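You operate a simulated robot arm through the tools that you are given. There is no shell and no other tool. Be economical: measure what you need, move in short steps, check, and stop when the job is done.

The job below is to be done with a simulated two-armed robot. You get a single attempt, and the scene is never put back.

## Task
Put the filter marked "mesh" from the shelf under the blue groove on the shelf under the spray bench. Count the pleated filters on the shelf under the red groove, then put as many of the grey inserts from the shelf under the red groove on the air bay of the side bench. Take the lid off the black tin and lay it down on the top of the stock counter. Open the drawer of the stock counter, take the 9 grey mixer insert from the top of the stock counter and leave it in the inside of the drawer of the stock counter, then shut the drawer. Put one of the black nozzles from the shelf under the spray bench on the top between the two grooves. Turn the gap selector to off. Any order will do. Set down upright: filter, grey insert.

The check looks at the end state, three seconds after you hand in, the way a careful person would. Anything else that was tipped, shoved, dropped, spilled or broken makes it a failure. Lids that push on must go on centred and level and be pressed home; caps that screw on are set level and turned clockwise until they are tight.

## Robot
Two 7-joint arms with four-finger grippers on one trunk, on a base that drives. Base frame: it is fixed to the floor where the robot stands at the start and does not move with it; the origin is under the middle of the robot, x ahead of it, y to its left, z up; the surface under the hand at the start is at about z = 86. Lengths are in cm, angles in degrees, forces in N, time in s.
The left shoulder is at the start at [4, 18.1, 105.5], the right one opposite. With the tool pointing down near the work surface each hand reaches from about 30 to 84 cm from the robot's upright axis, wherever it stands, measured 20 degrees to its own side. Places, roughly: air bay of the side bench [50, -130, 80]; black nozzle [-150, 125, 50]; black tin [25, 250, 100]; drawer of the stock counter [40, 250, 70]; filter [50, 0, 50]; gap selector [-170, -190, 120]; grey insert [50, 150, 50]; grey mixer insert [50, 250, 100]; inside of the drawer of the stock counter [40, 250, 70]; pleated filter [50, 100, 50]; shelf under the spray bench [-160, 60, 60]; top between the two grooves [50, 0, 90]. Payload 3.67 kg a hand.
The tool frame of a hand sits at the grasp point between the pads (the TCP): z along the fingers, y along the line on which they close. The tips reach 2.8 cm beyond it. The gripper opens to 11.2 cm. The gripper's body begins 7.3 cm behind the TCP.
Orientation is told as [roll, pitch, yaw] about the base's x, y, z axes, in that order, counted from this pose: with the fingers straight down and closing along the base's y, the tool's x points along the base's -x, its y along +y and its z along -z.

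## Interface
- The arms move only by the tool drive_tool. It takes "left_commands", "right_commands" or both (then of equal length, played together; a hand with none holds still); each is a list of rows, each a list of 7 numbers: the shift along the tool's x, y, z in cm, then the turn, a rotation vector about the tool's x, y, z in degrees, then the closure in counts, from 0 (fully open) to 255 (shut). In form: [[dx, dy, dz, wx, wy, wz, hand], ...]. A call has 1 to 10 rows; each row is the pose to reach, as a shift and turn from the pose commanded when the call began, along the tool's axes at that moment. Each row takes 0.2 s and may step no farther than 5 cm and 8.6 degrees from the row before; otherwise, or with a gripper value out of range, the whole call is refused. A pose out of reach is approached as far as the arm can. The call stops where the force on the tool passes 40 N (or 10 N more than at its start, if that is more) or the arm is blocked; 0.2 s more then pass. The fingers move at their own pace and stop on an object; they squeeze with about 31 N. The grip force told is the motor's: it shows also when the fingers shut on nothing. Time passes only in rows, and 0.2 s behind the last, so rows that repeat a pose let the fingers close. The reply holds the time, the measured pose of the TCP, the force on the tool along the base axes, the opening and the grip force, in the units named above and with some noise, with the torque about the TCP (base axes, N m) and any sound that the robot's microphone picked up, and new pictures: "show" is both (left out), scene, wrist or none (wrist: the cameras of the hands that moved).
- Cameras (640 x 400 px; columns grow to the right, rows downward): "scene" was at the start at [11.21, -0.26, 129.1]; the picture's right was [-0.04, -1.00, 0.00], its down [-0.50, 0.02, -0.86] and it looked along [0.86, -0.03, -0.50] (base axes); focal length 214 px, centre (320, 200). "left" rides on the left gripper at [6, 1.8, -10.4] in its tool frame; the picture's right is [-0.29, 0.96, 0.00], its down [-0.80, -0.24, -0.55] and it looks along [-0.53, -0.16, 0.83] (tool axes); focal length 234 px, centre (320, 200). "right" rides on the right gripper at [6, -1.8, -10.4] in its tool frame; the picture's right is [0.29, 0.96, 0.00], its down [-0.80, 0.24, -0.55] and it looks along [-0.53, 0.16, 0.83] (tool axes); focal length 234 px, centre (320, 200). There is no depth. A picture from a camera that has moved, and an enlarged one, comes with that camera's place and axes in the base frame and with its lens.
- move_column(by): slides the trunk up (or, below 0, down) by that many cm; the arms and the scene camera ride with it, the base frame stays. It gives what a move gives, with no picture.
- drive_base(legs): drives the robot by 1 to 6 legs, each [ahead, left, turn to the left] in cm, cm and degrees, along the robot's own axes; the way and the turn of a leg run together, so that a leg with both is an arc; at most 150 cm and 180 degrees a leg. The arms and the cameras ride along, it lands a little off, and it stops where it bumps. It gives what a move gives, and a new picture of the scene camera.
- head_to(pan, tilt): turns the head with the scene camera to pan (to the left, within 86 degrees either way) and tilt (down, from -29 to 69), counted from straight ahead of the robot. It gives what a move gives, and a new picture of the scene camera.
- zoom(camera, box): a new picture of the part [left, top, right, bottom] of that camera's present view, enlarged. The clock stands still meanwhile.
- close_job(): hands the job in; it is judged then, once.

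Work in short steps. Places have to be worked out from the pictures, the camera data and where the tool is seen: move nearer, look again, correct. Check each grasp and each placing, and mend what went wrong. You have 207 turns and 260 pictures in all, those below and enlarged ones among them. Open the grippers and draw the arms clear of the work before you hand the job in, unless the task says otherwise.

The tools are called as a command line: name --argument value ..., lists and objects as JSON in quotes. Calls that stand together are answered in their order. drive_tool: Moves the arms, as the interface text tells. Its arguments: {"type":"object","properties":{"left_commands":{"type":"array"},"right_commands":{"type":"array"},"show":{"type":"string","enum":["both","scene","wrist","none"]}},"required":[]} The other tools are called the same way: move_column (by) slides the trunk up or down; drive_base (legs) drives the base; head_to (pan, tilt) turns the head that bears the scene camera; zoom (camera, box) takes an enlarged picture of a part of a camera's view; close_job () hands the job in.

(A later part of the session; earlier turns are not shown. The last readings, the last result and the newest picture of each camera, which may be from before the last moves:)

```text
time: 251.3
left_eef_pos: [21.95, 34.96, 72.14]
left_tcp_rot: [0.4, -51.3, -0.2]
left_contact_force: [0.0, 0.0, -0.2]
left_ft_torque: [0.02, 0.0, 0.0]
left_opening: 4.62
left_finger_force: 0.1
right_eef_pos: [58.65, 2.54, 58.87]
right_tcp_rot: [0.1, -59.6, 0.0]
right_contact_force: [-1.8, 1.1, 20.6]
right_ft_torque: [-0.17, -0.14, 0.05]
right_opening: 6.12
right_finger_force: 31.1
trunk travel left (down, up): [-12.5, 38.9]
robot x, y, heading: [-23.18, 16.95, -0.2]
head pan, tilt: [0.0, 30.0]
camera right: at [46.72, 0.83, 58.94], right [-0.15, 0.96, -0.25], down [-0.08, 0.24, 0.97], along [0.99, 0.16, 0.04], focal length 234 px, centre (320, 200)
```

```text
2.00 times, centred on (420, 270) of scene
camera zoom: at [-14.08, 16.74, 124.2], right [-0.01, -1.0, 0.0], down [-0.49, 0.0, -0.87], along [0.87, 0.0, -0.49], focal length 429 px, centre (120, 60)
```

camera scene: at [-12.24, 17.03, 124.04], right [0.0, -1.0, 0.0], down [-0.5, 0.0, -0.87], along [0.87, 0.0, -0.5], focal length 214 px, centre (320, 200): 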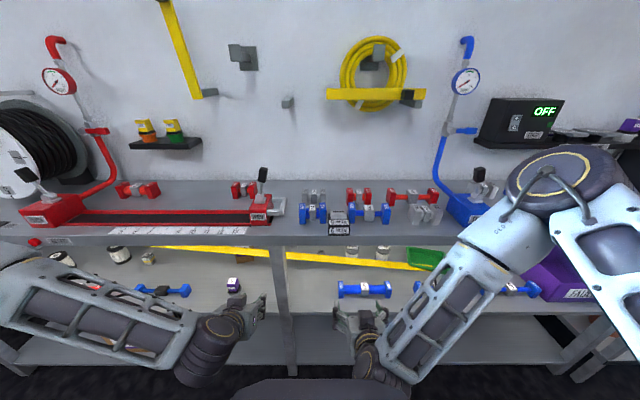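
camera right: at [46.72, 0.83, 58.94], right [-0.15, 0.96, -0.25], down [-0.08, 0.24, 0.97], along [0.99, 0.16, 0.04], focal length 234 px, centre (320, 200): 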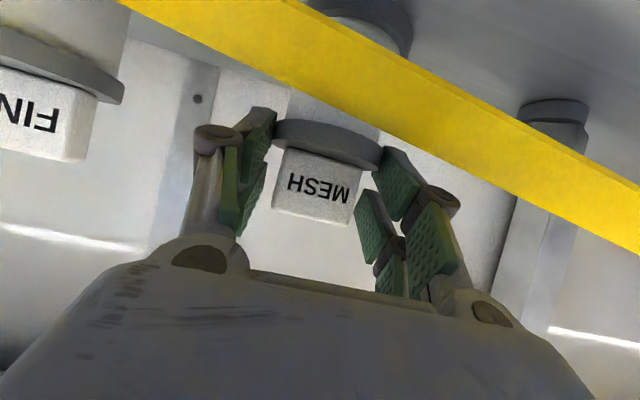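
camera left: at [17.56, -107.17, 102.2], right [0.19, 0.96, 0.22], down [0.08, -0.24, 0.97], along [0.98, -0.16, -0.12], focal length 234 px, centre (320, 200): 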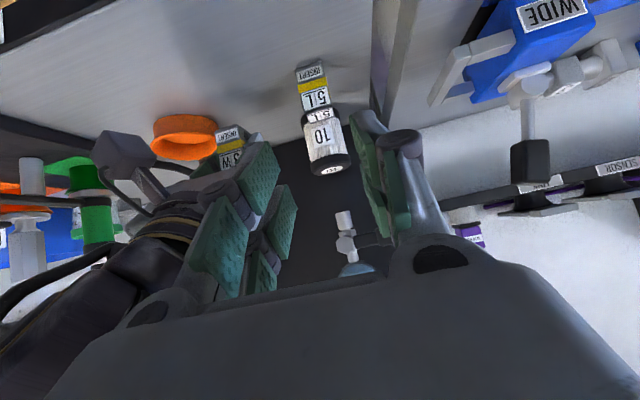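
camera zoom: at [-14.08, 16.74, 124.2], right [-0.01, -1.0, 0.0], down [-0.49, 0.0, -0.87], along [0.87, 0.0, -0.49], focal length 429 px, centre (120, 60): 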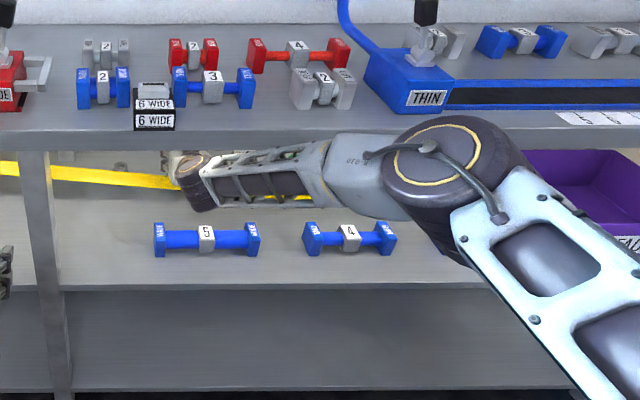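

The forearm's elbow bears on the bench lip. I release, draw back 14 cm, and will re-approach from farther back with a straighter, lower arm.

drive_tool --right_commands '[[0, 0, 0, 0, 0, 0, 80], [0, 0, 0, 0, 0, 0, 40], [0, 0, 0, 0, 0, 0, 40], [0, 0, -4, 0, 0, 0, 40], [0.3, 0, -8, 0, 0, 0, 40], [0.6, 0, -12, 0, 0, 0, 40], [2, 0, -16, 0, 0, 0, 40]]' --show "wrist"

drive_base --legs '[[-14, 0, 0]]'

move_column --by -8

```text
time: 252.5
left_eef_pos: [22.94, 35.41, 71.67]
left_tcp_rot: [-0.1, -50.7, 0.3]
left_contact_force: [-1.0, 0.4, 0.7]
left_ft_torque: [-0.01, -0.02, -0.03]
left_opening: 4.6
left_finger_force: 0.1
right_eef_pos: [53.39, 2.43, 62.02]
right_tcp_rot: [-0.5, -59.2, 0.1]
right_contact_force: [-0.8, 0.5, -0.1]
right_ft_torque: [-0.04, 0.09, -0.02]
right_opening: 9.48
right_finger_force: 0.4
trunk travel left (down, up): [-12.5, 38.9]
robot x, y, heading: [-23.82, 16.96, 0.1]
head pan, tilt: [0.0, 30.0]
stopped in row 6 (right hand): the force on the tool passed its limit at 49 N (the readings are from after the stop); the commanded pose is now the measured one
camera right: at [41.42, 0.8, 62.12], right [-0.14, 0.96, -0.25], down [-0.07, 0.24, 0.97], along [0.99, 0.15, 0.03], focal length 234 px, centre (320, 200)
```

right: 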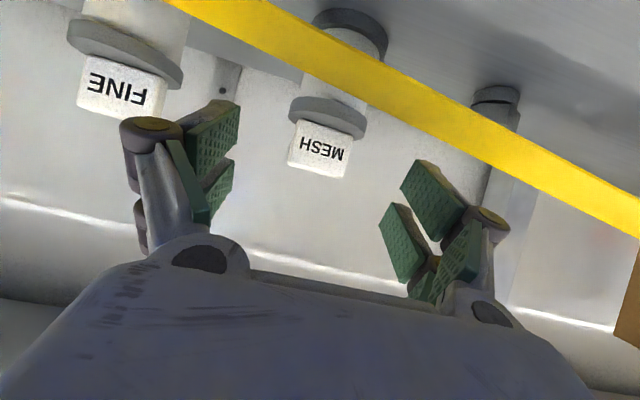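

```text
time: 253.8
left_eef_pos: [9.15, 35.26, 71.55]
left_tcp_rot: [0.1, -50.6, 0.0]
left_contact_force: [0.4, 0.8, 1.3]
left_ft_torque: [0.0, -0.01, 0.01]
left_opening: 4.62
left_finger_force: 0.1
right_eef_pos: [39.57, 2.24, 61.74]
right_tcp_rot: [-0.3, -59.3, -0.3]
right_contact_force: [-0.7, 0.3, -0.4]
right_ft_torque: [-0.03, 0.02, -0.01]
right_opening: 9.44
right_finger_force: 0.0
trunk travel left (down, up): [-12.5, 38.9]
robot x, y, heading: [-37.12, 16.96, -0.1]
head pan, tilt: [0.0, 30.0]
camera scene: at [-26.18, 17.06, 124.08], right [0.0, -1.0, 0.0], down [-0.5, 0.0, -0.87], along [0.87, 0.0, -0.5], focal length 214 px, centre (320, 200)
```

scene: 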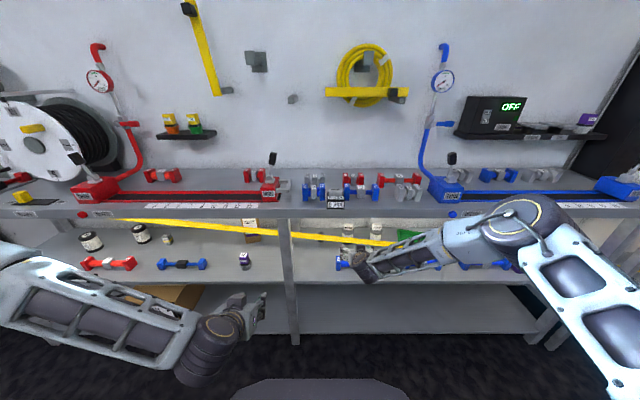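

```text
time: 255.0
left_eef_pos: [9.3, 35.27, 63.5]
left_tcp_rot: [0.0, -50.6, 0.0]
left_contact_force: [0.6, -0.6, -0.3]
left_ft_torque: [-0.04, -0.03, -0.01]
left_opening: 4.61
left_finger_force: 0.0
right_eef_pos: [39.8, 2.14, 53.82]
right_tcp_rot: [-0.2, -59.5, -0.5]
right_contact_force: [1.2, -1.1, 15.6]
right_ft_torque: [0.93, -0.04, -0.12]
right_opening: 9.61
right_finger_force: 1.2
trunk travel left (down, up): [-4.5, 46.9]
robot x, y, heading: [-37.31, 16.87, -0.2]
head pan, tilt: [0.0, 30.0]
```

The trunk move put the right hand down on something (16 N). I raise the hand at once and look.

drive_tool --right_commands '[[-2.6, 0, -1.5, 0, 0, 0, 40], [-6, 0, -3.5, 0, 0, 0, 40], [-9.5, 0, -5.6, 0, 0, 0, 40]]' --show "wrist"

zoom --camera "scene" --box '[290, 180, 450, 280]'

```text
time: 255.8
left_eef_pos: [9.27, 35.17, 63.44]
left_tcp_rot: [0.2, -50.7, 0.0]
left_contact_force: [-0.5, 0.1, -0.8]
left_ft_torque: [0.02, -0.03, -0.01]
left_opening: 4.62
left_finger_force: 0.1
right_eef_pos: [39.66, 2.21, 64.57]
right_tcp_rot: [-0.5, -59.1, -0.2]
right_contact_force: [-0.2, -0.5, -0.3]
right_ft_torque: [0.04, -0.02, -0.02]
right_opening: 9.45
right_finger_force: 0.2
trunk travel left (down, up): [-4.5, 46.9]
robot x, y, heading: [-37.02, 16.94, -0.0]
head pan, tilt: [0.0, 30.0]
camera right: at [27.76, 0.63, 64.72], right [-0.14, 0.96, -0.25], down [-0.06, 0.24, 0.97], along [0.99, 0.15, 0.03], focal length 234 px, centre (320, 200)
```

right: 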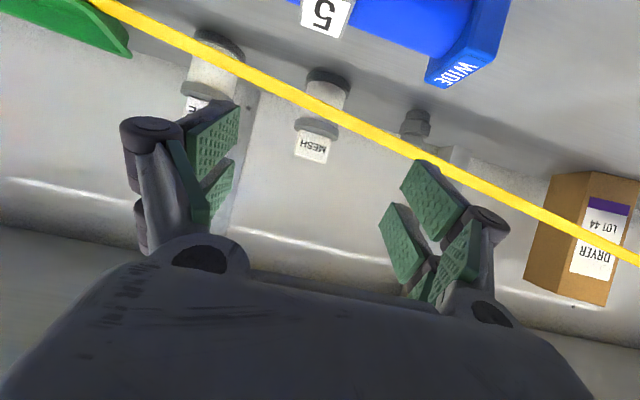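

```text
4.00 times, centred on (370, 230) of scene
camera zoom: at [-26.06, 17.06, 116.0], right [0.0, -1.0, 0.0], down [-0.5, 0.0, -0.87], along [0.87, 0.0, -0.5], focal length 858 px, centre (120, 80)
```

zoom: 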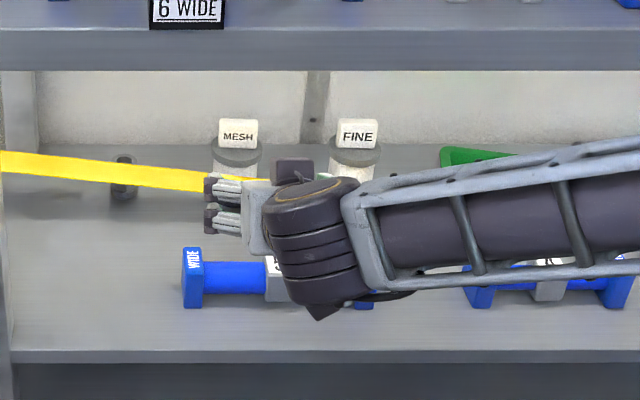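

Nothing moved: blue 5 and MESH stand as before. I extend the arm to x≈52 from this farther stance and check for reach.

drive_tool --right_commands '[[-1.8, 0.1, 3.7, 0, 0, 0, 40], [-3.6, 0.1, 7.4, 0, 0, 0, 40], [-5.5, 0.1, 11.1, 0, 0, 0, 40], [-6.3, 0.1, 13.6, 0, 0, 0, 40]]' --show "scene"

```text
time: 256.8
left_eef_pos: [9.22, 35.29, 63.3]
left_tcp_rot: [0.0, -50.5, 0.0]
left_contact_force: [0.1, -0.2, 0.3]
left_ft_torque: [0.0, -0.04, -0.01]
left_opening: 4.62
left_finger_force: 0.0
right_eef_pos: [54.58, 2.25, 62.87]
right_tcp_rot: [-0.2, -59.1, -0.4]
right_contact_force: [0.1, -0.9, -0.6]
right_ft_torque: [0.01, 0.02, 0.04]
right_opening: 9.43
right_finger_force: 0.0
trunk travel left (down, up): [-4.5, 46.9]
robot x, y, heading: [-37.52, 16.92, -0.2]
head pan, tilt: [0.0, 30.0]
camera scene: at [-25.97, 17.08, 115.99], right [0.0, -1.0, 0.0], down [-0.5, 0.0, -0.87], along [0.87, 0.0, -0.5], focal length 214 px, centre (320, 200)
```

scene: 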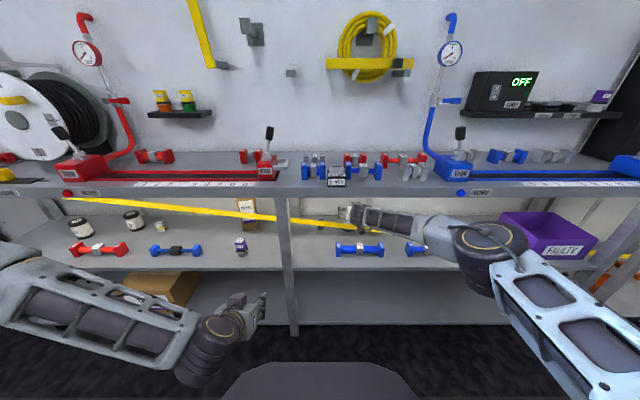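

No contact; the arm now fits under the lip. I advance to grip the cap itself at z≈61.

drive_tool --right_commands '[[-0.7, 0.1, 2.8, 0, 0, 0, 40], [-1.36, 0.15, 5.6, 0, 0, 0, 40], [-1.36, 0.15, 5.6, 0, 0, 0, 130], [-1.36, 0.15, 5.6, 0, 0, 0, 200], [-1.36, 0.15, 5.6, 0, 0, 0, 255], [-1.36, 0.15, 5.6, 0, 0, 0, 255]]' --show "wrist"

```text
time: 258.2
left_eef_pos: [9.23, 35.31, 63.36]
left_tcp_rot: [0.1, -50.5, 0.0]
left_contact_force: [0.2, 0.7, 0.1]
left_ft_torque: [0.01, -0.03, 0.04]
left_opening: 4.61
left_finger_force: 0.1
right_eef_pos: [57.65, 2.16, 61.84]
right_tcp_rot: [-0.3, -59.2, -0.3]
right_contact_force: [0.3, 0.4, 0.1]
right_ft_torque: [-0.02, -0.01, -0.02]
right_opening: 4.52
right_finger_force: 31.4
right hand out of reach, approached as far as the arm can: row 2, 3, 4, 5, 6
trunk travel left (down, up): [-4.5, 46.9]
robot x, y, heading: [-37.38, 17.29, -0.1]
head pan, tilt: [0.0, 30.0]
camera right: at [45.85, 0.62, 62.02], right [-0.14, 0.96, -0.25], down [-0.06, 0.24, 0.97], along [0.99, 0.15, 0.03], focal length 234 px, centre (320, 200)
```

right: 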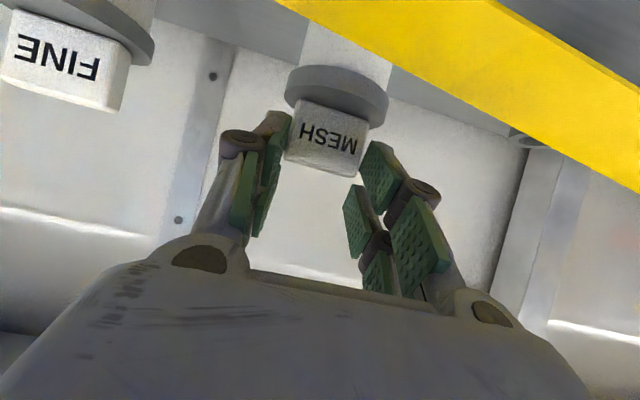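

It grips only by the tips at full reach. I open, drive the base 4 cm ahead and close again.

drive_tool --right_commands '[[0, 0, 0, 0, 0, 0, 100], [0, 0, 0, 0, 0, 0, 60], [0, 0, 0, 0, 0, 0, 60]]' --show "none"

drive_base --legs '[[3.5, 0, 0]]'

drive_tool --right_commands '[[0.4, 0.2, 0.2, 0, 0, 0, 100], [0.4, 0.2, 0.2, 0, 0, 0, 160], [0.4, 0.2, 0.2, 0, 0, 0, 255], [0.4, 0.2, 0.2, 0, 0, 0, 255], [0.4, 0.2, 0.2, 0, 0, 0, 255]]' --show "wrist"

```text
time: 259.0
left_eef_pos: [9.24, 35.36, 63.41]
left_tcp_rot: [0.1, -50.5, 0.0]
left_contact_force: [-0.1, 1.2, 0.9]
left_ft_torque: [-0.03, 0.0, -0.04]
left_opening: 4.58
left_finger_force: 0.1
right_eef_pos: [57.87, 2.12, 61.78]
right_tcp_rot: [-0.3, -59.1, -0.3]
right_contact_force: [-1.4, -0.1, -0.3]
right_ft_torque: [0.01, -0.01, 0.01]
right_opening: 8.59
right_finger_force: 0.0
trunk travel left (down, up): [-4.5, 46.9]
robot x, y, heading: [-37.07, 16.94, -0.0]
head pan, tilt: [0.0, 30.0]
```

```text
time: 259.9
left_eef_pos: [12.85, 35.36, 63.31]
left_tcp_rot: [0.2, -50.3, 0.1]
left_contact_force: [0.2, -0.3, -0.1]
left_ft_torque: [-0.03, 0.01, -0.01]
left_opening: 4.64
left_finger_force: 0.0
right_eef_pos: [61.44, 2.21, 61.64]
right_tcp_rot: [-0.3, -59.0, -0.3]
right_contact_force: [0.9, -0.2, -0.8]
right_ft_torque: [0.0, -0.07, -0.01]
right_opening: 8.56
right_finger_force: 0.1
trunk travel left (down, up): [-4.5, 46.9]
robot x, y, heading: [-33.7, 16.96, -0.3]
head pan, tilt: [0.0, 30.0]
camera scene: at [-22.28, 17.06, 115.96], right [0.0, -1.0, 0.0], down [-0.5, 0.0, -0.86], along [0.86, 0.0, -0.5], focal length 214 px, centre (320, 200)
```

scene: 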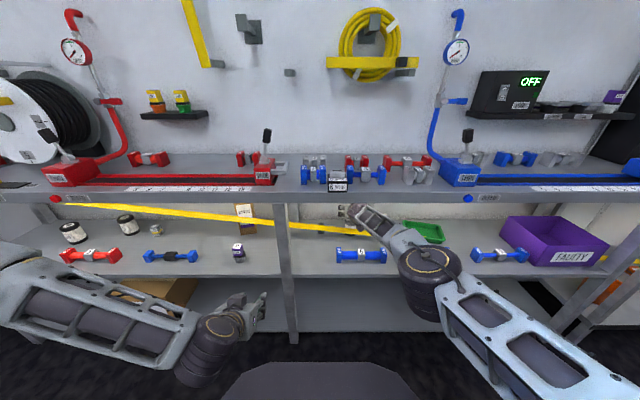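

```text
time: 261.1
left_eef_pos: [12.84, 35.37, 63.35]
left_tcp_rot: [0.2, -50.6, 0.1]
left_contact_force: [0.2, 0.6, 0.2]
left_ft_torque: [-0.01, 0.0, 0.03]
left_opening: 4.6
left_finger_force: 0.1
right_eef_pos: [61.18, 2.35, 61.0]
right_tcp_rot: [-0.3, -59.1, -0.4]
right_contact_force: [-0.3, 1.1, -0.5]
right_ft_torque: [0.02, -0.03, 0.0]
right_opening: 4.4
right_finger_force: 31.0
trunk travel left (down, up): [-4.5, 46.9]
robot x, y, heading: [-33.73, 17.02, -0.2]
head pan, tilt: [0.0, 30.0]
camera right: at [49.18, 0.71, 61.32], right [-0.14, 0.96, -0.25], down [-0.06, 0.24, 0.97], along [0.99, 0.15, 0.03], focal length 234 px, centre (320, 200)
```

right: 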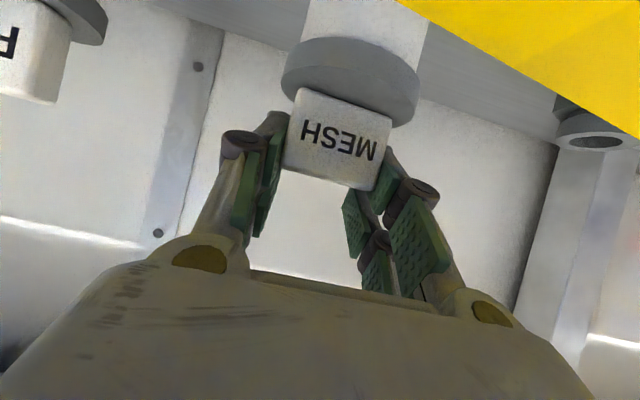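

MESH is held by its cap (4.4 cm). I lift 8 cm while levelling the hand 20° so the wrist stays under the bench.

drive_tool --right_commands '[[-0.86, 0, -0.51, 0, 0, 0, 255], [-1.7, 0, -1.0, 0, -3, 0, 255], [-2.6, 0, -1.5, 0, -6, 0, 255], [-3.4, 0, -2.05, 0, -9, 0, 255], [-4.3, 0, -2.6, 0, -12, 0, 255], [-5.1, 0, -3.1, 0, -15, 0, 255], [-6, 0, -3.6, 0, -18, 0, 255], [-6.6, 0, -4.0, 0, -20, 0, 255]]' --show "wrist"

zoom --camera "scene" --box '[270, 150, 430, 250]'

```text
time: 262.9
left_eef_pos: [12.74, 35.21, 63.32]
left_tcp_rot: [0.2, -50.5, 0.1]
left_contact_force: [-0.3, 0.8, 0.0]
left_ft_torque: [-0.02, -0.02, 0.0]
left_opening: 4.6
left_finger_force: 0.1
right_eef_pos: [61.18, 3.16, 69.55]
right_tcp_rot: [-2.0, -78.3, 0.7]
right_contact_force: [0.6, -0.4, -1.2]
right_ft_torque: [-0.01, 0.0, -0.02]
right_opening: 4.41
right_finger_force: 31.2
right hand out of reach, approached as far as the arm can: row 8
trunk travel left (down, up): [-4.5, 46.9]
robot x, y, heading: [-33.58, 16.71, -0.1]
head pan, tilt: [0.0, 30.0]
camera right: at [49.88, 1.65, 65.72], right [-0.04, 0.96, -0.29], down [-0.38, 0.25, 0.89], along [0.93, 0.14, 0.35], focal length 234 px, centre (320, 200)
```

right: 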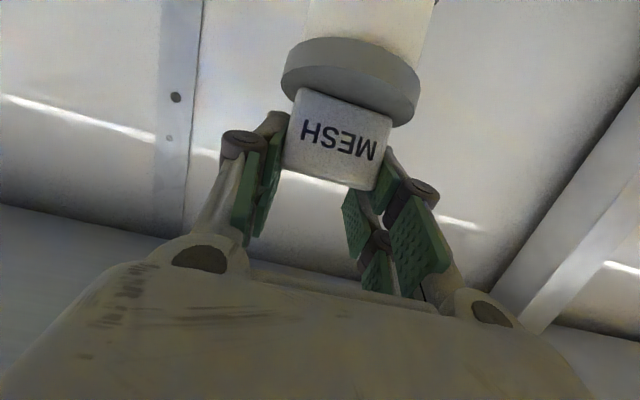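

```text
4.00 times, centred on (350, 200) of scene
camera zoom: at [-22.47, 17.06, 115.99], right [0.0, -1.0, 0.0], down [-0.5, 0.0, -0.87], along [0.87, 0.0, -0.5], focal length 858 px, centre (200, 200)
```

zoom: 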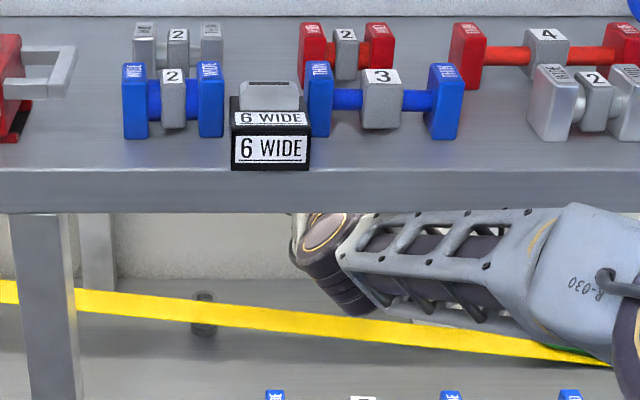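

MESH is clear above the strap. I back the base straight out 40 cm.

drive_base --legs '[[-40, 0, 0]]'

zoom --camera "scene" --box '[240, 140, 480, 290]'

```text
time: 265.4
left_eef_pos: [-27.24, 35.33, 63.38]
left_tcp_rot: [0.0, -50.6, 0.1]
left_contact_force: [-0.4, -0.9, 1.1]
left_ft_torque: [-0.01, 0.01, 0.01]
left_opening: 4.6
left_finger_force: 0.0
right_eef_pos: [21.19, 3.25, 69.6]
right_tcp_rot: [-1.7, -78.3, 0.4]
right_contact_force: [-0.7, -0.6, -0.7]
right_ft_torque: [-0.04, 0.01, 0.02]
right_opening: 4.39
right_finger_force: 30.6
trunk travel left (down, up): [-4.5, 46.9]
robot x, y, heading: [-73.74, 17.0, -0.2]
head pan, tilt: [0.0, 30.0]
camera scene: at [-62.49, 17.13, 116.0], right [0.0, -1.0, 0.0], down [-0.5, 0.0, -0.87], along [0.87, 0.0, -0.5], focal length 214 px, centre (320, 200)
```

scene: 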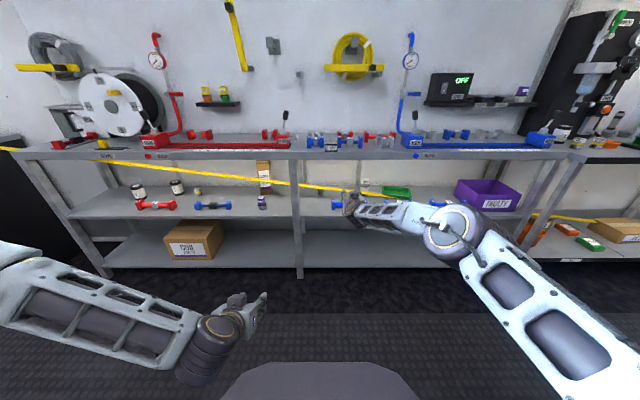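

```text
2.67 times, centred on (360, 215) of scene
camera zoom: at [-62.49, 17.13, 116.0], right [0.0, -1.0, 0.0], down [-0.5, 0.0, -0.87], along [0.87, 0.0, -0.5], focal length 572 px, centre (213, 160)
```

zoom: 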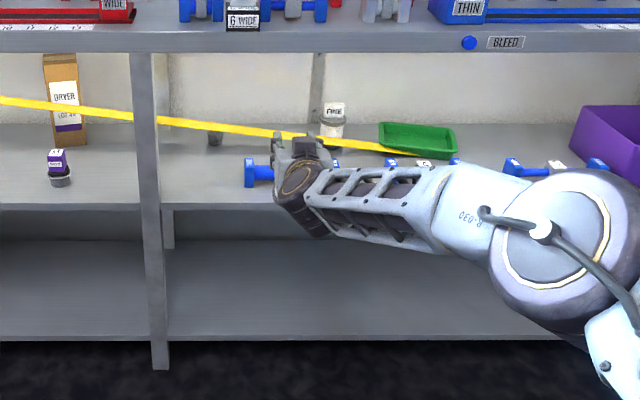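

MESH is out and the FINE filter stands. I retract the arm to about 62 cm while turning the filter upright again.

drive_tool --right_commands '[[0.9, -0.3, -4.4, 0, 2.8, 0, 255], [1.8, -0.6, -8.8, 0, 5.6, 0, 255], [2.7, -1, -13.2, 0, 8.4, 0, 255], [3.6, -1, -17.6, 0, 11.2, 0, 255], [4.5, -1, -22, 0, 14, 0, 255], [5.4, -1, -26.4, 0, 16.8, 0, 255], [6, -1, -30, 0, 19.2, 0, 255]]' --show "none"

drive_base --legs '[[20, 0, 0], [0, 0, 90], [0, 0, 90]]'

zoom --camera "right" --box '[0, 0, 640, 400]'

```text
time: 267.0
left_eef_pos: [-27.18, 35.28, 63.44]
left_tcp_rot: [0.1, -50.6, 0.1]
left_contact_force: [0.6, -0.2, -0.2]
left_ft_torque: [-0.02, 0.0, -0.04]
left_opening: 4.65
left_finger_force: 0.0
right_eef_pos: [-9.29, 2.96, 69.63]
right_tcp_rot: [-0.7, -59.1, -0.7]
right_contact_force: [0.3, -0.2, -1.2]
right_ft_torque: [-0.01, -0.02, -0.01]
right_opening: 4.41
right_finger_force: 31.5
trunk travel left (down, up): [-4.5, 46.9]
robot x, y, heading: [-73.57, 17.06, -0.0]
head pan, tilt: [0.0, 30.0]
```

```text
time: 277.1
left_eef_pos: [-100.1, -1.5, 63.37]
left_tcp_rot: [0.1, -50.6, -179.7]
left_contact_force: [-0.4, -0.6, -0.7]
left_ft_torque: [0.01, 0.0, 0.05]
left_opening: 4.59
left_finger_force: 0.2
right_eef_pos: [-118.03, 30.91, 69.68]
right_tcp_rot: [-0.8, -59.2, 179.6]
right_contact_force: [-0.6, 0.2, 0.1]
right_ft_torque: [0.0, 0.02, -0.01]
right_opening: 4.41
right_finger_force: 30.8
trunk travel left (down, up): [-4.5, 46.9]
robot x, y, heading: [-53.94, 16.71, -179.9]
head pan, tilt: [0.0, 30.0]
camera scene: at [-64.58, 17.06, 115.99], right [0.0, 1.0, 0.0], down [0.5, 0.0, -0.87], along [-0.87, 0.0, -0.5], focal length 214 px, centre (320, 200)
```

scene: 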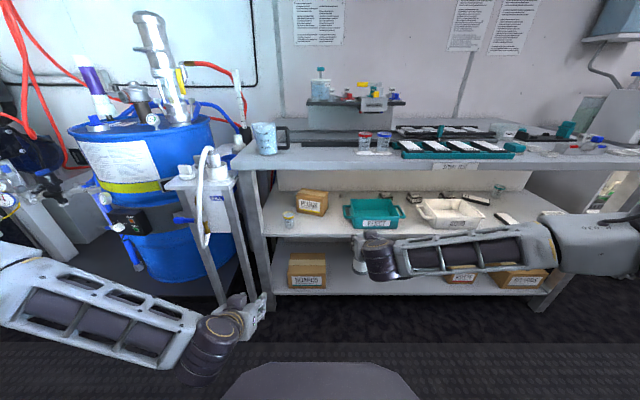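

```text
1.00 times, centred on (320, 200) of right (not enlarged: the box is as wide or as high as the picture)
camera zoom: at [-105.95, 32.57, 69.91], right [0.13, -0.96, -0.25], down [0.06, -0.25, 0.97], along [-0.99, -0.14, 0.03], focal length 234 px, centre (320, 200)
```

zoom: 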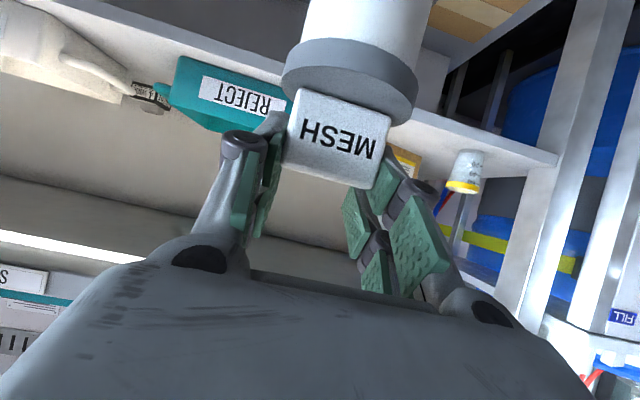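

I drive sideways to y≈104 and 25 cm ahead towards the free spot where the 6 WIDE nozzle stood.

drive_base --legs '[[0, -87, 0], [16, 0, 0]]'

zoom --camera "scene" --box '[240, 150, 480, 300]'

zoom --camera "right" --box '[0, 0, 640, 400]'

```text
time: 282.9
left_eef_pos: [-116.31, 85.53, 63.41]
left_tcp_rot: [0.1, -50.5, 179.7]
left_contact_force: [0.0, 0.5, -0.2]
left_ft_torque: [0.01, 0.02, 0.03]
left_opening: 4.61
left_finger_force: 0.1
right_eef_pos: [-133.84, 118.01, 69.72]
right_tcp_rot: [-0.8, -59.0, 179.0]
right_contact_force: [-0.7, 0.0, -0.2]
right_ft_torque: [0.0, 0.03, 0.0]
right_opening: 4.41
right_finger_force: 30.6
trunk travel left (down, up): [-4.5, 46.9]
robot x, y, heading: [-69.79, 103.66, 179.5]
head pan, tilt: [0.0, 30.0]
camera scene: at [-80.63, 103.63, 115.97], right [0.01, 1.0, 0.0], down [0.5, 0.0, -0.87], along [-0.87, 0.01, -0.5], focal length 214 px, centre (320, 200)
```

scene: 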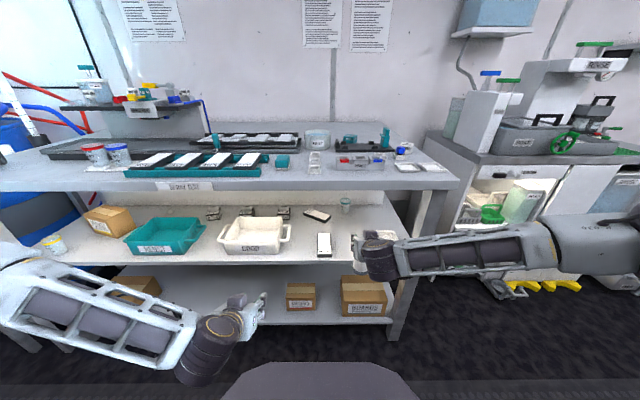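

```text
2.67 times, centred on (360, 225) of scene
camera zoom: at [-80.63, 103.63, 115.97], right [0.01, 1.0, 0.0], down [0.5, 0.0, -0.87], along [-0.87, 0.01, -0.5], focal length 572 px, centre (213, 133)
```

zoom: 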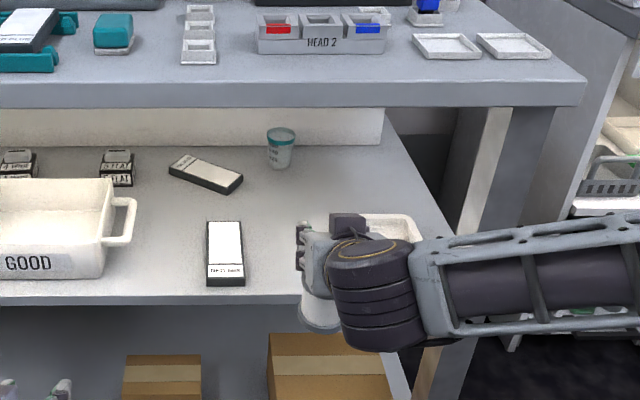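

```text
1.00 times, centred on (320, 200) of right (not enlarged: the box is as wide or as high as the picture)
camera zoom: at [-121.77, 119.57, 69.84], right [0.12, -0.96, -0.25], down [0.06, -0.25, 0.97], along [-0.99, -0.13, 0.03], focal length 234 px, centre (320, 200)
```

zoom: 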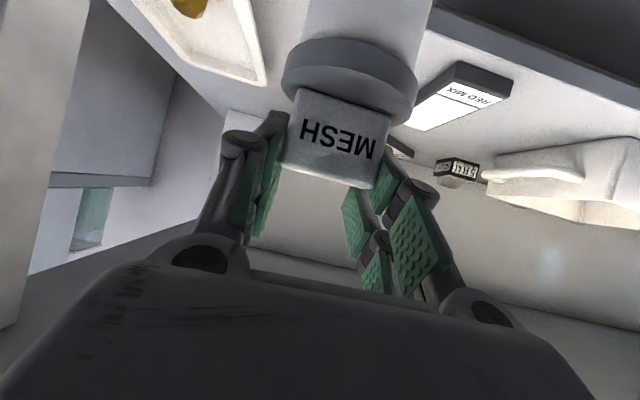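

The spot at (-153, 118) between RED MIX and the tray is free. I drive in 19 cm and lower with the trunk.

drive_base --legs '[[19.5, 0, 0.4]]'

move_column --by -2

zoom --camera "scene" --box '[260, 150, 420, 250]'

```text
time: 284.5
left_eef_pos: [-135.45, 85.24, 63.38]
left_tcp_rot: [0.2, -50.5, -179.9]
left_contact_force: [-0.5, 0.1, -0.1]
left_ft_torque: [-0.01, 0.03, 0.01]
left_opening: 4.6
left_finger_force: 0.0
right_eef_pos: [-153.44, 117.55, 69.53]
right_tcp_rot: [-0.7, -59.0, 179.5]
right_contact_force: [-0.6, -0.6, -1.2]
right_ft_torque: [0.0, 0.01, -0.01]
right_opening: 4.35
right_finger_force: 31.0
trunk travel left (down, up): [-4.5, 46.9]
robot x, y, heading: [-89.28, 103.4, 180.0]
head pan, tilt: [0.0, 30.0]
camera scene: at [-100.1, 103.63, 115.97], right [0.0, 1.0, 0.0], down [0.5, 0.0, -0.87], along [-0.87, 0.0, -0.5], focal length 214 px, centre (320, 200)
```

scene: 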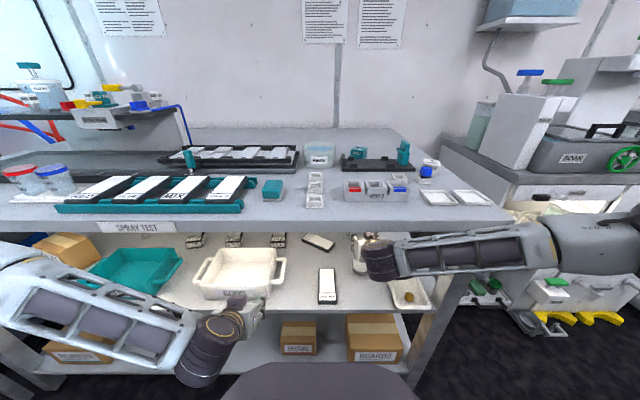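

```text
time: 285.1
left_eef_pos: [-135.41, 85.23, 61.52]
left_tcp_rot: [0.1, -50.6, -179.9]
left_contact_force: [-0.1, 0.1, 0.1]
left_ft_torque: [-0.03, 0.01, 0.0]
left_opening: 4.62
left_finger_force: 0.1
right_eef_pos: [-153.4, 117.59, 67.73]
right_tcp_rot: [-0.7, -59.1, 179.5]
right_contact_force: [0.3, -0.2, 0.0]
right_ft_torque: [0.0, -0.02, -0.01]
right_opening: 4.38
right_finger_force: 30.9
trunk travel left (down, up): [-2.5, 48.9]
robot x, y, heading: [-88.77, 103.76, 180.1]
head pan, tilt: [0.0, 30.0]
```

```text
4.00 times, centred on (340, 200) of scene
camera zoom: at [-99.93, 103.63, 114.04], right [0.0, 1.0, 0.0], down [0.5, 0.0, -0.87], along [-0.87, 0.0, -0.5], focal length 858 px, centre (240, 200)
```

zoom: 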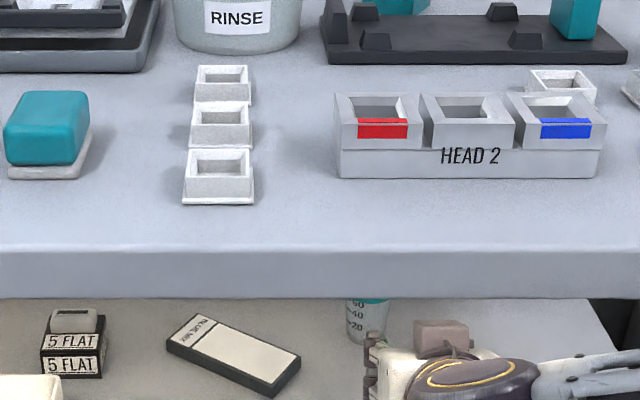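

No contact yet; I lower further in two small trunk steps.

move_column --by -1

move_column --by -1

```text
time: 285.7
left_eef_pos: [-135.55, 85.21, 60.54]
left_tcp_rot: [0.0, -50.6, -179.9]
left_contact_force: [-0.1, -0.2, -0.6]
left_ft_torque: [0.0, 0.03, -0.01]
left_opening: 4.6
left_finger_force: 0.1
right_eef_pos: [-153.4, 117.57, 67.16]
right_tcp_rot: [-0.6, -59.4, 179.5]
right_contact_force: [-0.7, 0.3, 17.6]
right_ft_torque: [-0.23, -0.3, 0.02]
right_opening: 4.39
right_finger_force: 30.9
trunk travel left (down, up): [-1.5, 49.9]
robot x, y, heading: [-89.34, 103.36, 179.9]
head pan, tilt: [0.0, 30.0]
```

```text
time: 286.3
left_eef_pos: [-135.32, 85.18, 59.6]
left_tcp_rot: [0.0, -50.7, -179.8]
left_contact_force: [-0.3, 0.6, 0.1]
left_ft_torque: [0.01, -0.01, 0.01]
left_opening: 4.63
left_finger_force: 0.0
right_eef_pos: [-153.39, 117.57, 66.52]
right_tcp_rot: [-0.5, -59.7, 179.4]
right_contact_force: [-3.0, 1.8, 35.5]
right_ft_torque: [-0.05, 0.45, -0.05]
right_opening: 4.43
right_finger_force: 31.5
trunk travel left (down, up): [-0.5, 50.9]
robot x, y, heading: [-88.98, 103.85, 180.3]
head pan, tilt: [0.0, 30.0]
```

Firm contact: the filter stands on the shelf. I open gently.

drive_tool --right_commands '[[0, 0, 0, 0, 0, 0, 145], [0, 0, 0, 0, 0, 0, 125], [0, 0, 0, 0, 0, 0, 110]]' --show "wrist"

```text
time: 287.1
left_eef_pos: [-135.47, 85.32, 59.55]
left_tcp_rot: [0.1, -50.5, -179.9]
left_contact_force: [0.0, 0.5, -0.1]
left_ft_torque: [0.01, 0.02, 0.0]
left_opening: 4.59
left_finger_force: 0.1
right_eef_pos: [-153.11, 117.62, 65.4]
right_tcp_rot: [-0.6, -58.5, 179.5]
right_contact_force: [0.9, 0.4, -0.2]
right_ft_torque: [-0.01, -0.01, 0.03]
right_opening: 6.52
right_finger_force: 0.3
trunk travel left (down, up): [-0.5, 50.9]
robot x, y, heading: [-89.09, 103.5, 180.2]
head pan, tilt: [0.0, 30.0]
camera right: at [-141.11, 119.28, 65.73], right [0.13, -0.96, -0.25], down [0.05, -0.25, 0.97], along [-0.99, -0.14, 0.02], focal length 234 px, centre (320, 200)
```

right: 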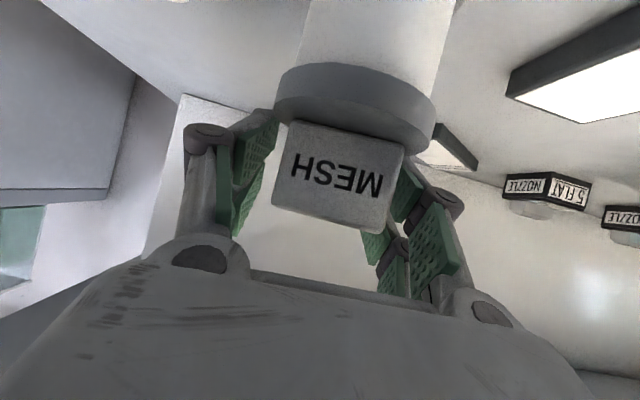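

The filter stands upright. I open wider, rise 1 cm and withdraw straight back.

drive_tool --right_commands '[[0, 0, 0, 0, 0, 0, 70], [-0.9, 0, -0.5, 0, 0, 0, 70], [0.7, 0, -3.2, 0, 0, 0, 70], [2.6, 0, -6.5, 0, 0, 0, 70], [5, 0, -10.4, 0, 0, 0, 70], [7, 0, -14, 0, 0, 0, 70]]' --show "wrist"

drive_base --legs '[[-30, 0, 0]]'

zoom --camera "scene" --box '[260, 160, 420, 260]'

```text
time: 288.5
left_eef_pos: [-135.67, 85.29, 59.63]
left_tcp_rot: [0.0, -50.6, -179.8]
left_contact_force: [0.0, -0.2, 0.2]
left_ft_torque: [0.03, 0.02, -0.01]
left_opening: 4.6
left_finger_force: 0.0
right_eef_pos: [-137.82, 117.27, 67.12]
right_tcp_rot: [-0.8, -59.2, 179.5]
right_contact_force: [0.4, 1.1, 0.9]
right_ft_torque: [0.0, 0.01, -0.04]
right_opening: 8.1
right_finger_force: 0.2
trunk travel left (down, up): [-0.5, 50.9]
robot x, y, heading: [-89.24, 103.52, 180.0]
head pan, tilt: [0.0, 30.0]
camera right: at [-125.72, 118.96, 67.32], right [0.13, -0.96, -0.25], down [0.06, -0.25, 0.97], along [-0.99, -0.14, 0.03], focal length 234 px, centre (320, 200)
```

right: 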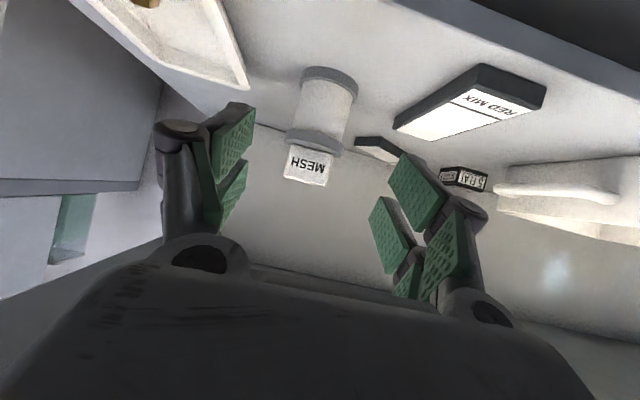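

```text
time: 290.6
left_eef_pos: [-105.59, 85.21, 59.48]
left_tcp_rot: [0.1, -50.7, -180.0]
left_contact_force: [0.0, 0.6, 0.1]
left_ft_torque: [-0.04, -0.01, -0.03]
left_opening: 4.61
left_finger_force: 0.1
right_eef_pos: [-107.78, 117.29, 67.09]
right_tcp_rot: [-0.6, -59.2, 179.4]
right_contact_force: [0.1, 0.3, -0.6]
right_ft_torque: [-0.03, 0.03, -0.01]
right_opening: 8.13
right_finger_force: 0.0
trunk travel left (down, up): [-0.5, 50.9]
robot x, y, heading: [-59.33, 103.4, 179.9]
head pan, tilt: [0.0, 30.0]
camera scene: at [-69.92, 103.61, 112.15], right [0.0, 1.0, 0.0], down [0.5, 0.0, -0.87], along [-0.87, 0.0, -0.5], focal length 214 px, centre (320, 200)
```

scene: 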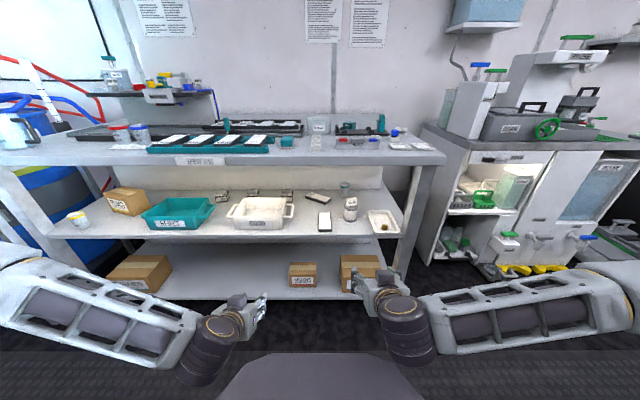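

```text
4.00 times, centred on (340, 210) of scene
camera zoom: at [-69.92, 103.61, 112.15], right [0.0, 1.0, 0.0], down [0.5, 0.0, -0.87], along [-0.87, 0.0, -0.5], focal length 858 px, centre (240, 160)
```

zoom: 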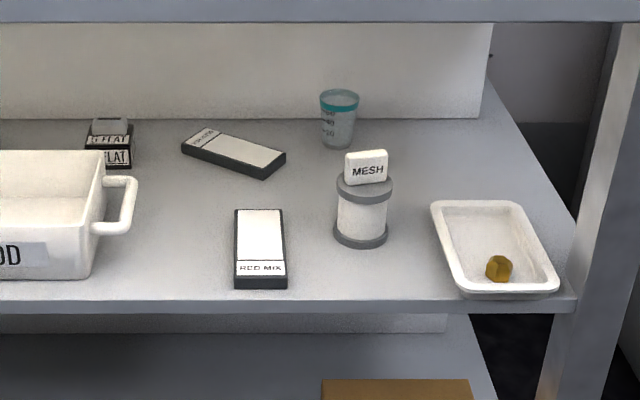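

MESH stands upright on the spray-bench shelf. Last, the gap selector near (-170, -190, 120): I back off, raise the trunk and drive left along the aisle.

move_column --by 30

drive_base --legs '[[-15, 0, 0], [0, 145, 0], [0, 145, 0]]'

head_to --pan 0 --tilt 15

```text
time: 293.6
left_eef_pos: [-105.45, 85.34, 89.5]
left_tcp_rot: [0.1, -50.5, -180.0]
left_contact_force: [0.3, 0.2, 0.3]
left_ft_torque: [0.0, -0.01, -0.03]
left_opening: 4.63
left_finger_force: 0.1
right_eef_pos: [-107.79, 117.28, 96.82]
right_tcp_rot: [-0.7, -59.1, 179.4]
right_contact_force: [-0.3, -1.0, -0.5]
right_ft_torque: [-0.03, -0.04, 0.01]
right_opening: 8.14
right_finger_force: 0.1
trunk travel left (down, up): [-30.5, 20.9]
robot x, y, heading: [-59.05, 103.62, 179.7]
head pan, tilt: [0.0, 30.0]
```

```text
time: 309.0
left_eef_pos: [-92.9, -203.39, 89.47]
left_tcp_rot: [0.1, -50.6, 179.8]
left_contact_force: [-0.1, -0.8, 0.1]
left_ft_torque: [-0.01, -0.02, 0.01]
left_opening: 4.62
left_finger_force: 0.1
right_eef_pos: [-94.88, -171.15, 96.94]
right_tcp_rot: [-0.7, -59.1, 179.2]
right_contact_force: [0.6, 0.2, 0.6]
right_ft_torque: [-0.03, -0.02, 0.02]
right_opening: 8.12
right_finger_force: 0.1
trunk travel left (down, up): [-30.5, 20.9]
robot x, y, heading: [-46.33, -185.42, 179.7]
head pan, tilt: [0.0, 30.0]
camera scene: at [-57.11, -185.14, 142.04], right [0.01, 1.0, 0.0], down [0.5, 0.0, -0.87], along [-0.87, 0.01, -0.5], focal length 214 px, centre (320, 200)
```

scene: 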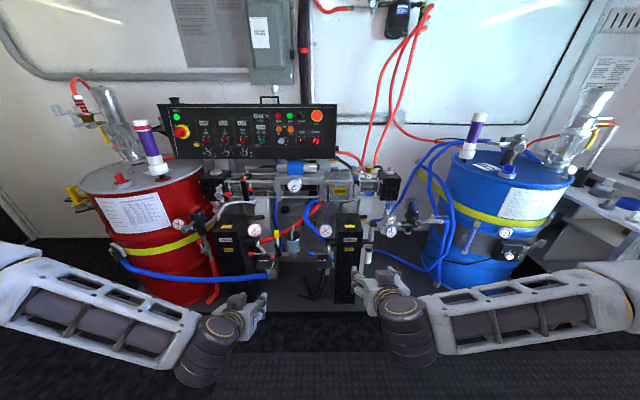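

```text
time: 309.7
left_eef_pos: [-92.76, -203.37, 89.53]
left_tcp_rot: [0.1, -50.6, 179.8]
left_contact_force: [0.3, -0.2, 0.7]
left_ft_torque: [-0.01, -0.01, -0.02]
left_opening: 4.62
left_finger_force: 0.0
right_eef_pos: [-95.06, -171.23, 96.92]
right_tcp_rot: [-0.7, -59.1, 179.2]
right_contact_force: [0.2, 0.1, -0.8]
right_ft_torque: [-0.01, 0.02, -0.01]
right_opening: 8.15
right_finger_force: 0.1
trunk travel left (down, up): [-30.5, 20.9]
robot x, y, heading: [-46.26, -185.47, 179.7]
head pan, tilt: [0.0, 15.0]
camera scene: at [-57.41, -185.11, 144.45], right [0.01, 1.0, 0.0], down [0.26, 0.0, -0.97], along [-0.97, 0.01, -0.26], focal length 214 px, centre (320, 200)
```

scene: 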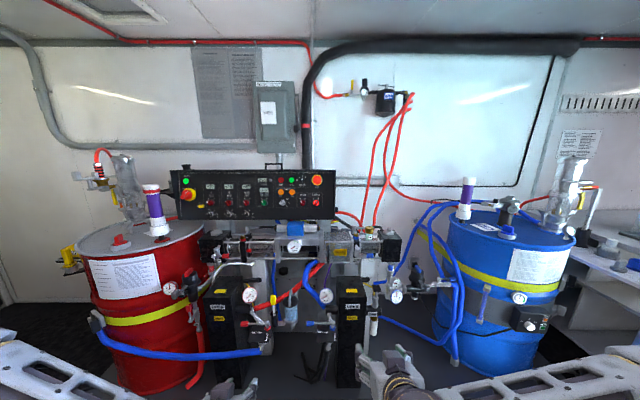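

I zoom in on the control panel.

zoom --camera "scene" --box '[164, 160, 340, 225]'

zoom --camera "scene" --box '[196, 170, 276, 220]'

```text
3.64 times, centred on (252, 192) of scene
camera zoom: at [-57.41, -185.11, 144.45], right [0.01, 1.0, 0.0], down [0.26, 0.0, -0.97], along [-0.97, 0.01, -0.26], focal length 780 px, centre (567, 227)
```

zoom: 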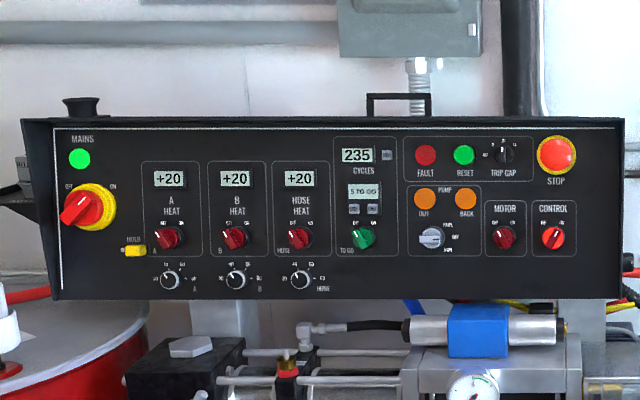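

```text
8.00 times, centred on (236, 195) of scene
camera zoom: at [-57.41, -185.11, 144.45], right [0.01, 1.0, 0.0], down [0.26, 0.0, -0.97], along [-0.97, 0.01, -0.26], focal length 1716 px, centre (992, 240)
```

zoom: 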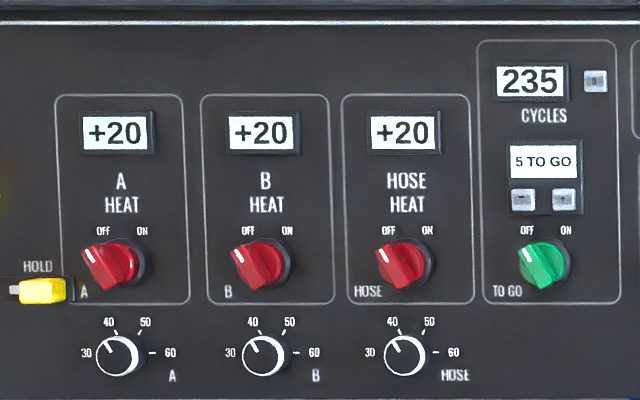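

"TRIP GAP" is the gap selector; I zoom in on it.

zoom --camera "scene" --box '[270, 180, 334, 220]'

```text
10.00 times, centred on (302, 200) of scene
camera zoom: at [-57.41, -185.11, 144.45], right [0.01, 1.0, 0.0], down [0.26, 0.0, -0.97], along [-0.97, 0.01, -0.26], focal length 2145 px, centre (500, 200)
```

zoom: 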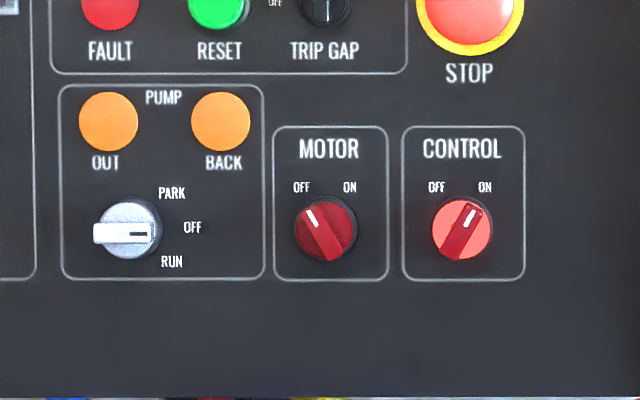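

zoom --camera "scene" --box '[279, 165, 327, 195]'

```text
13.33 times, centred on (303, 180) of scene
camera zoom: at [-57.41, -185.11, 144.45], right [0.01, 1.0, 0.0], down [0.26, 0.0, -0.97], along [-0.97, 0.01, -0.26], focal length 2860 px, centre (547, 467)
```

zoom: 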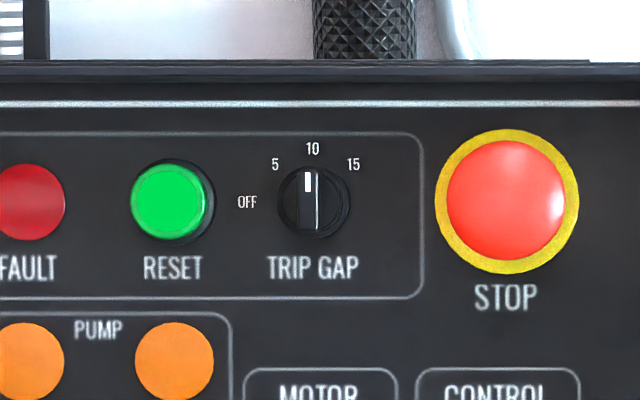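

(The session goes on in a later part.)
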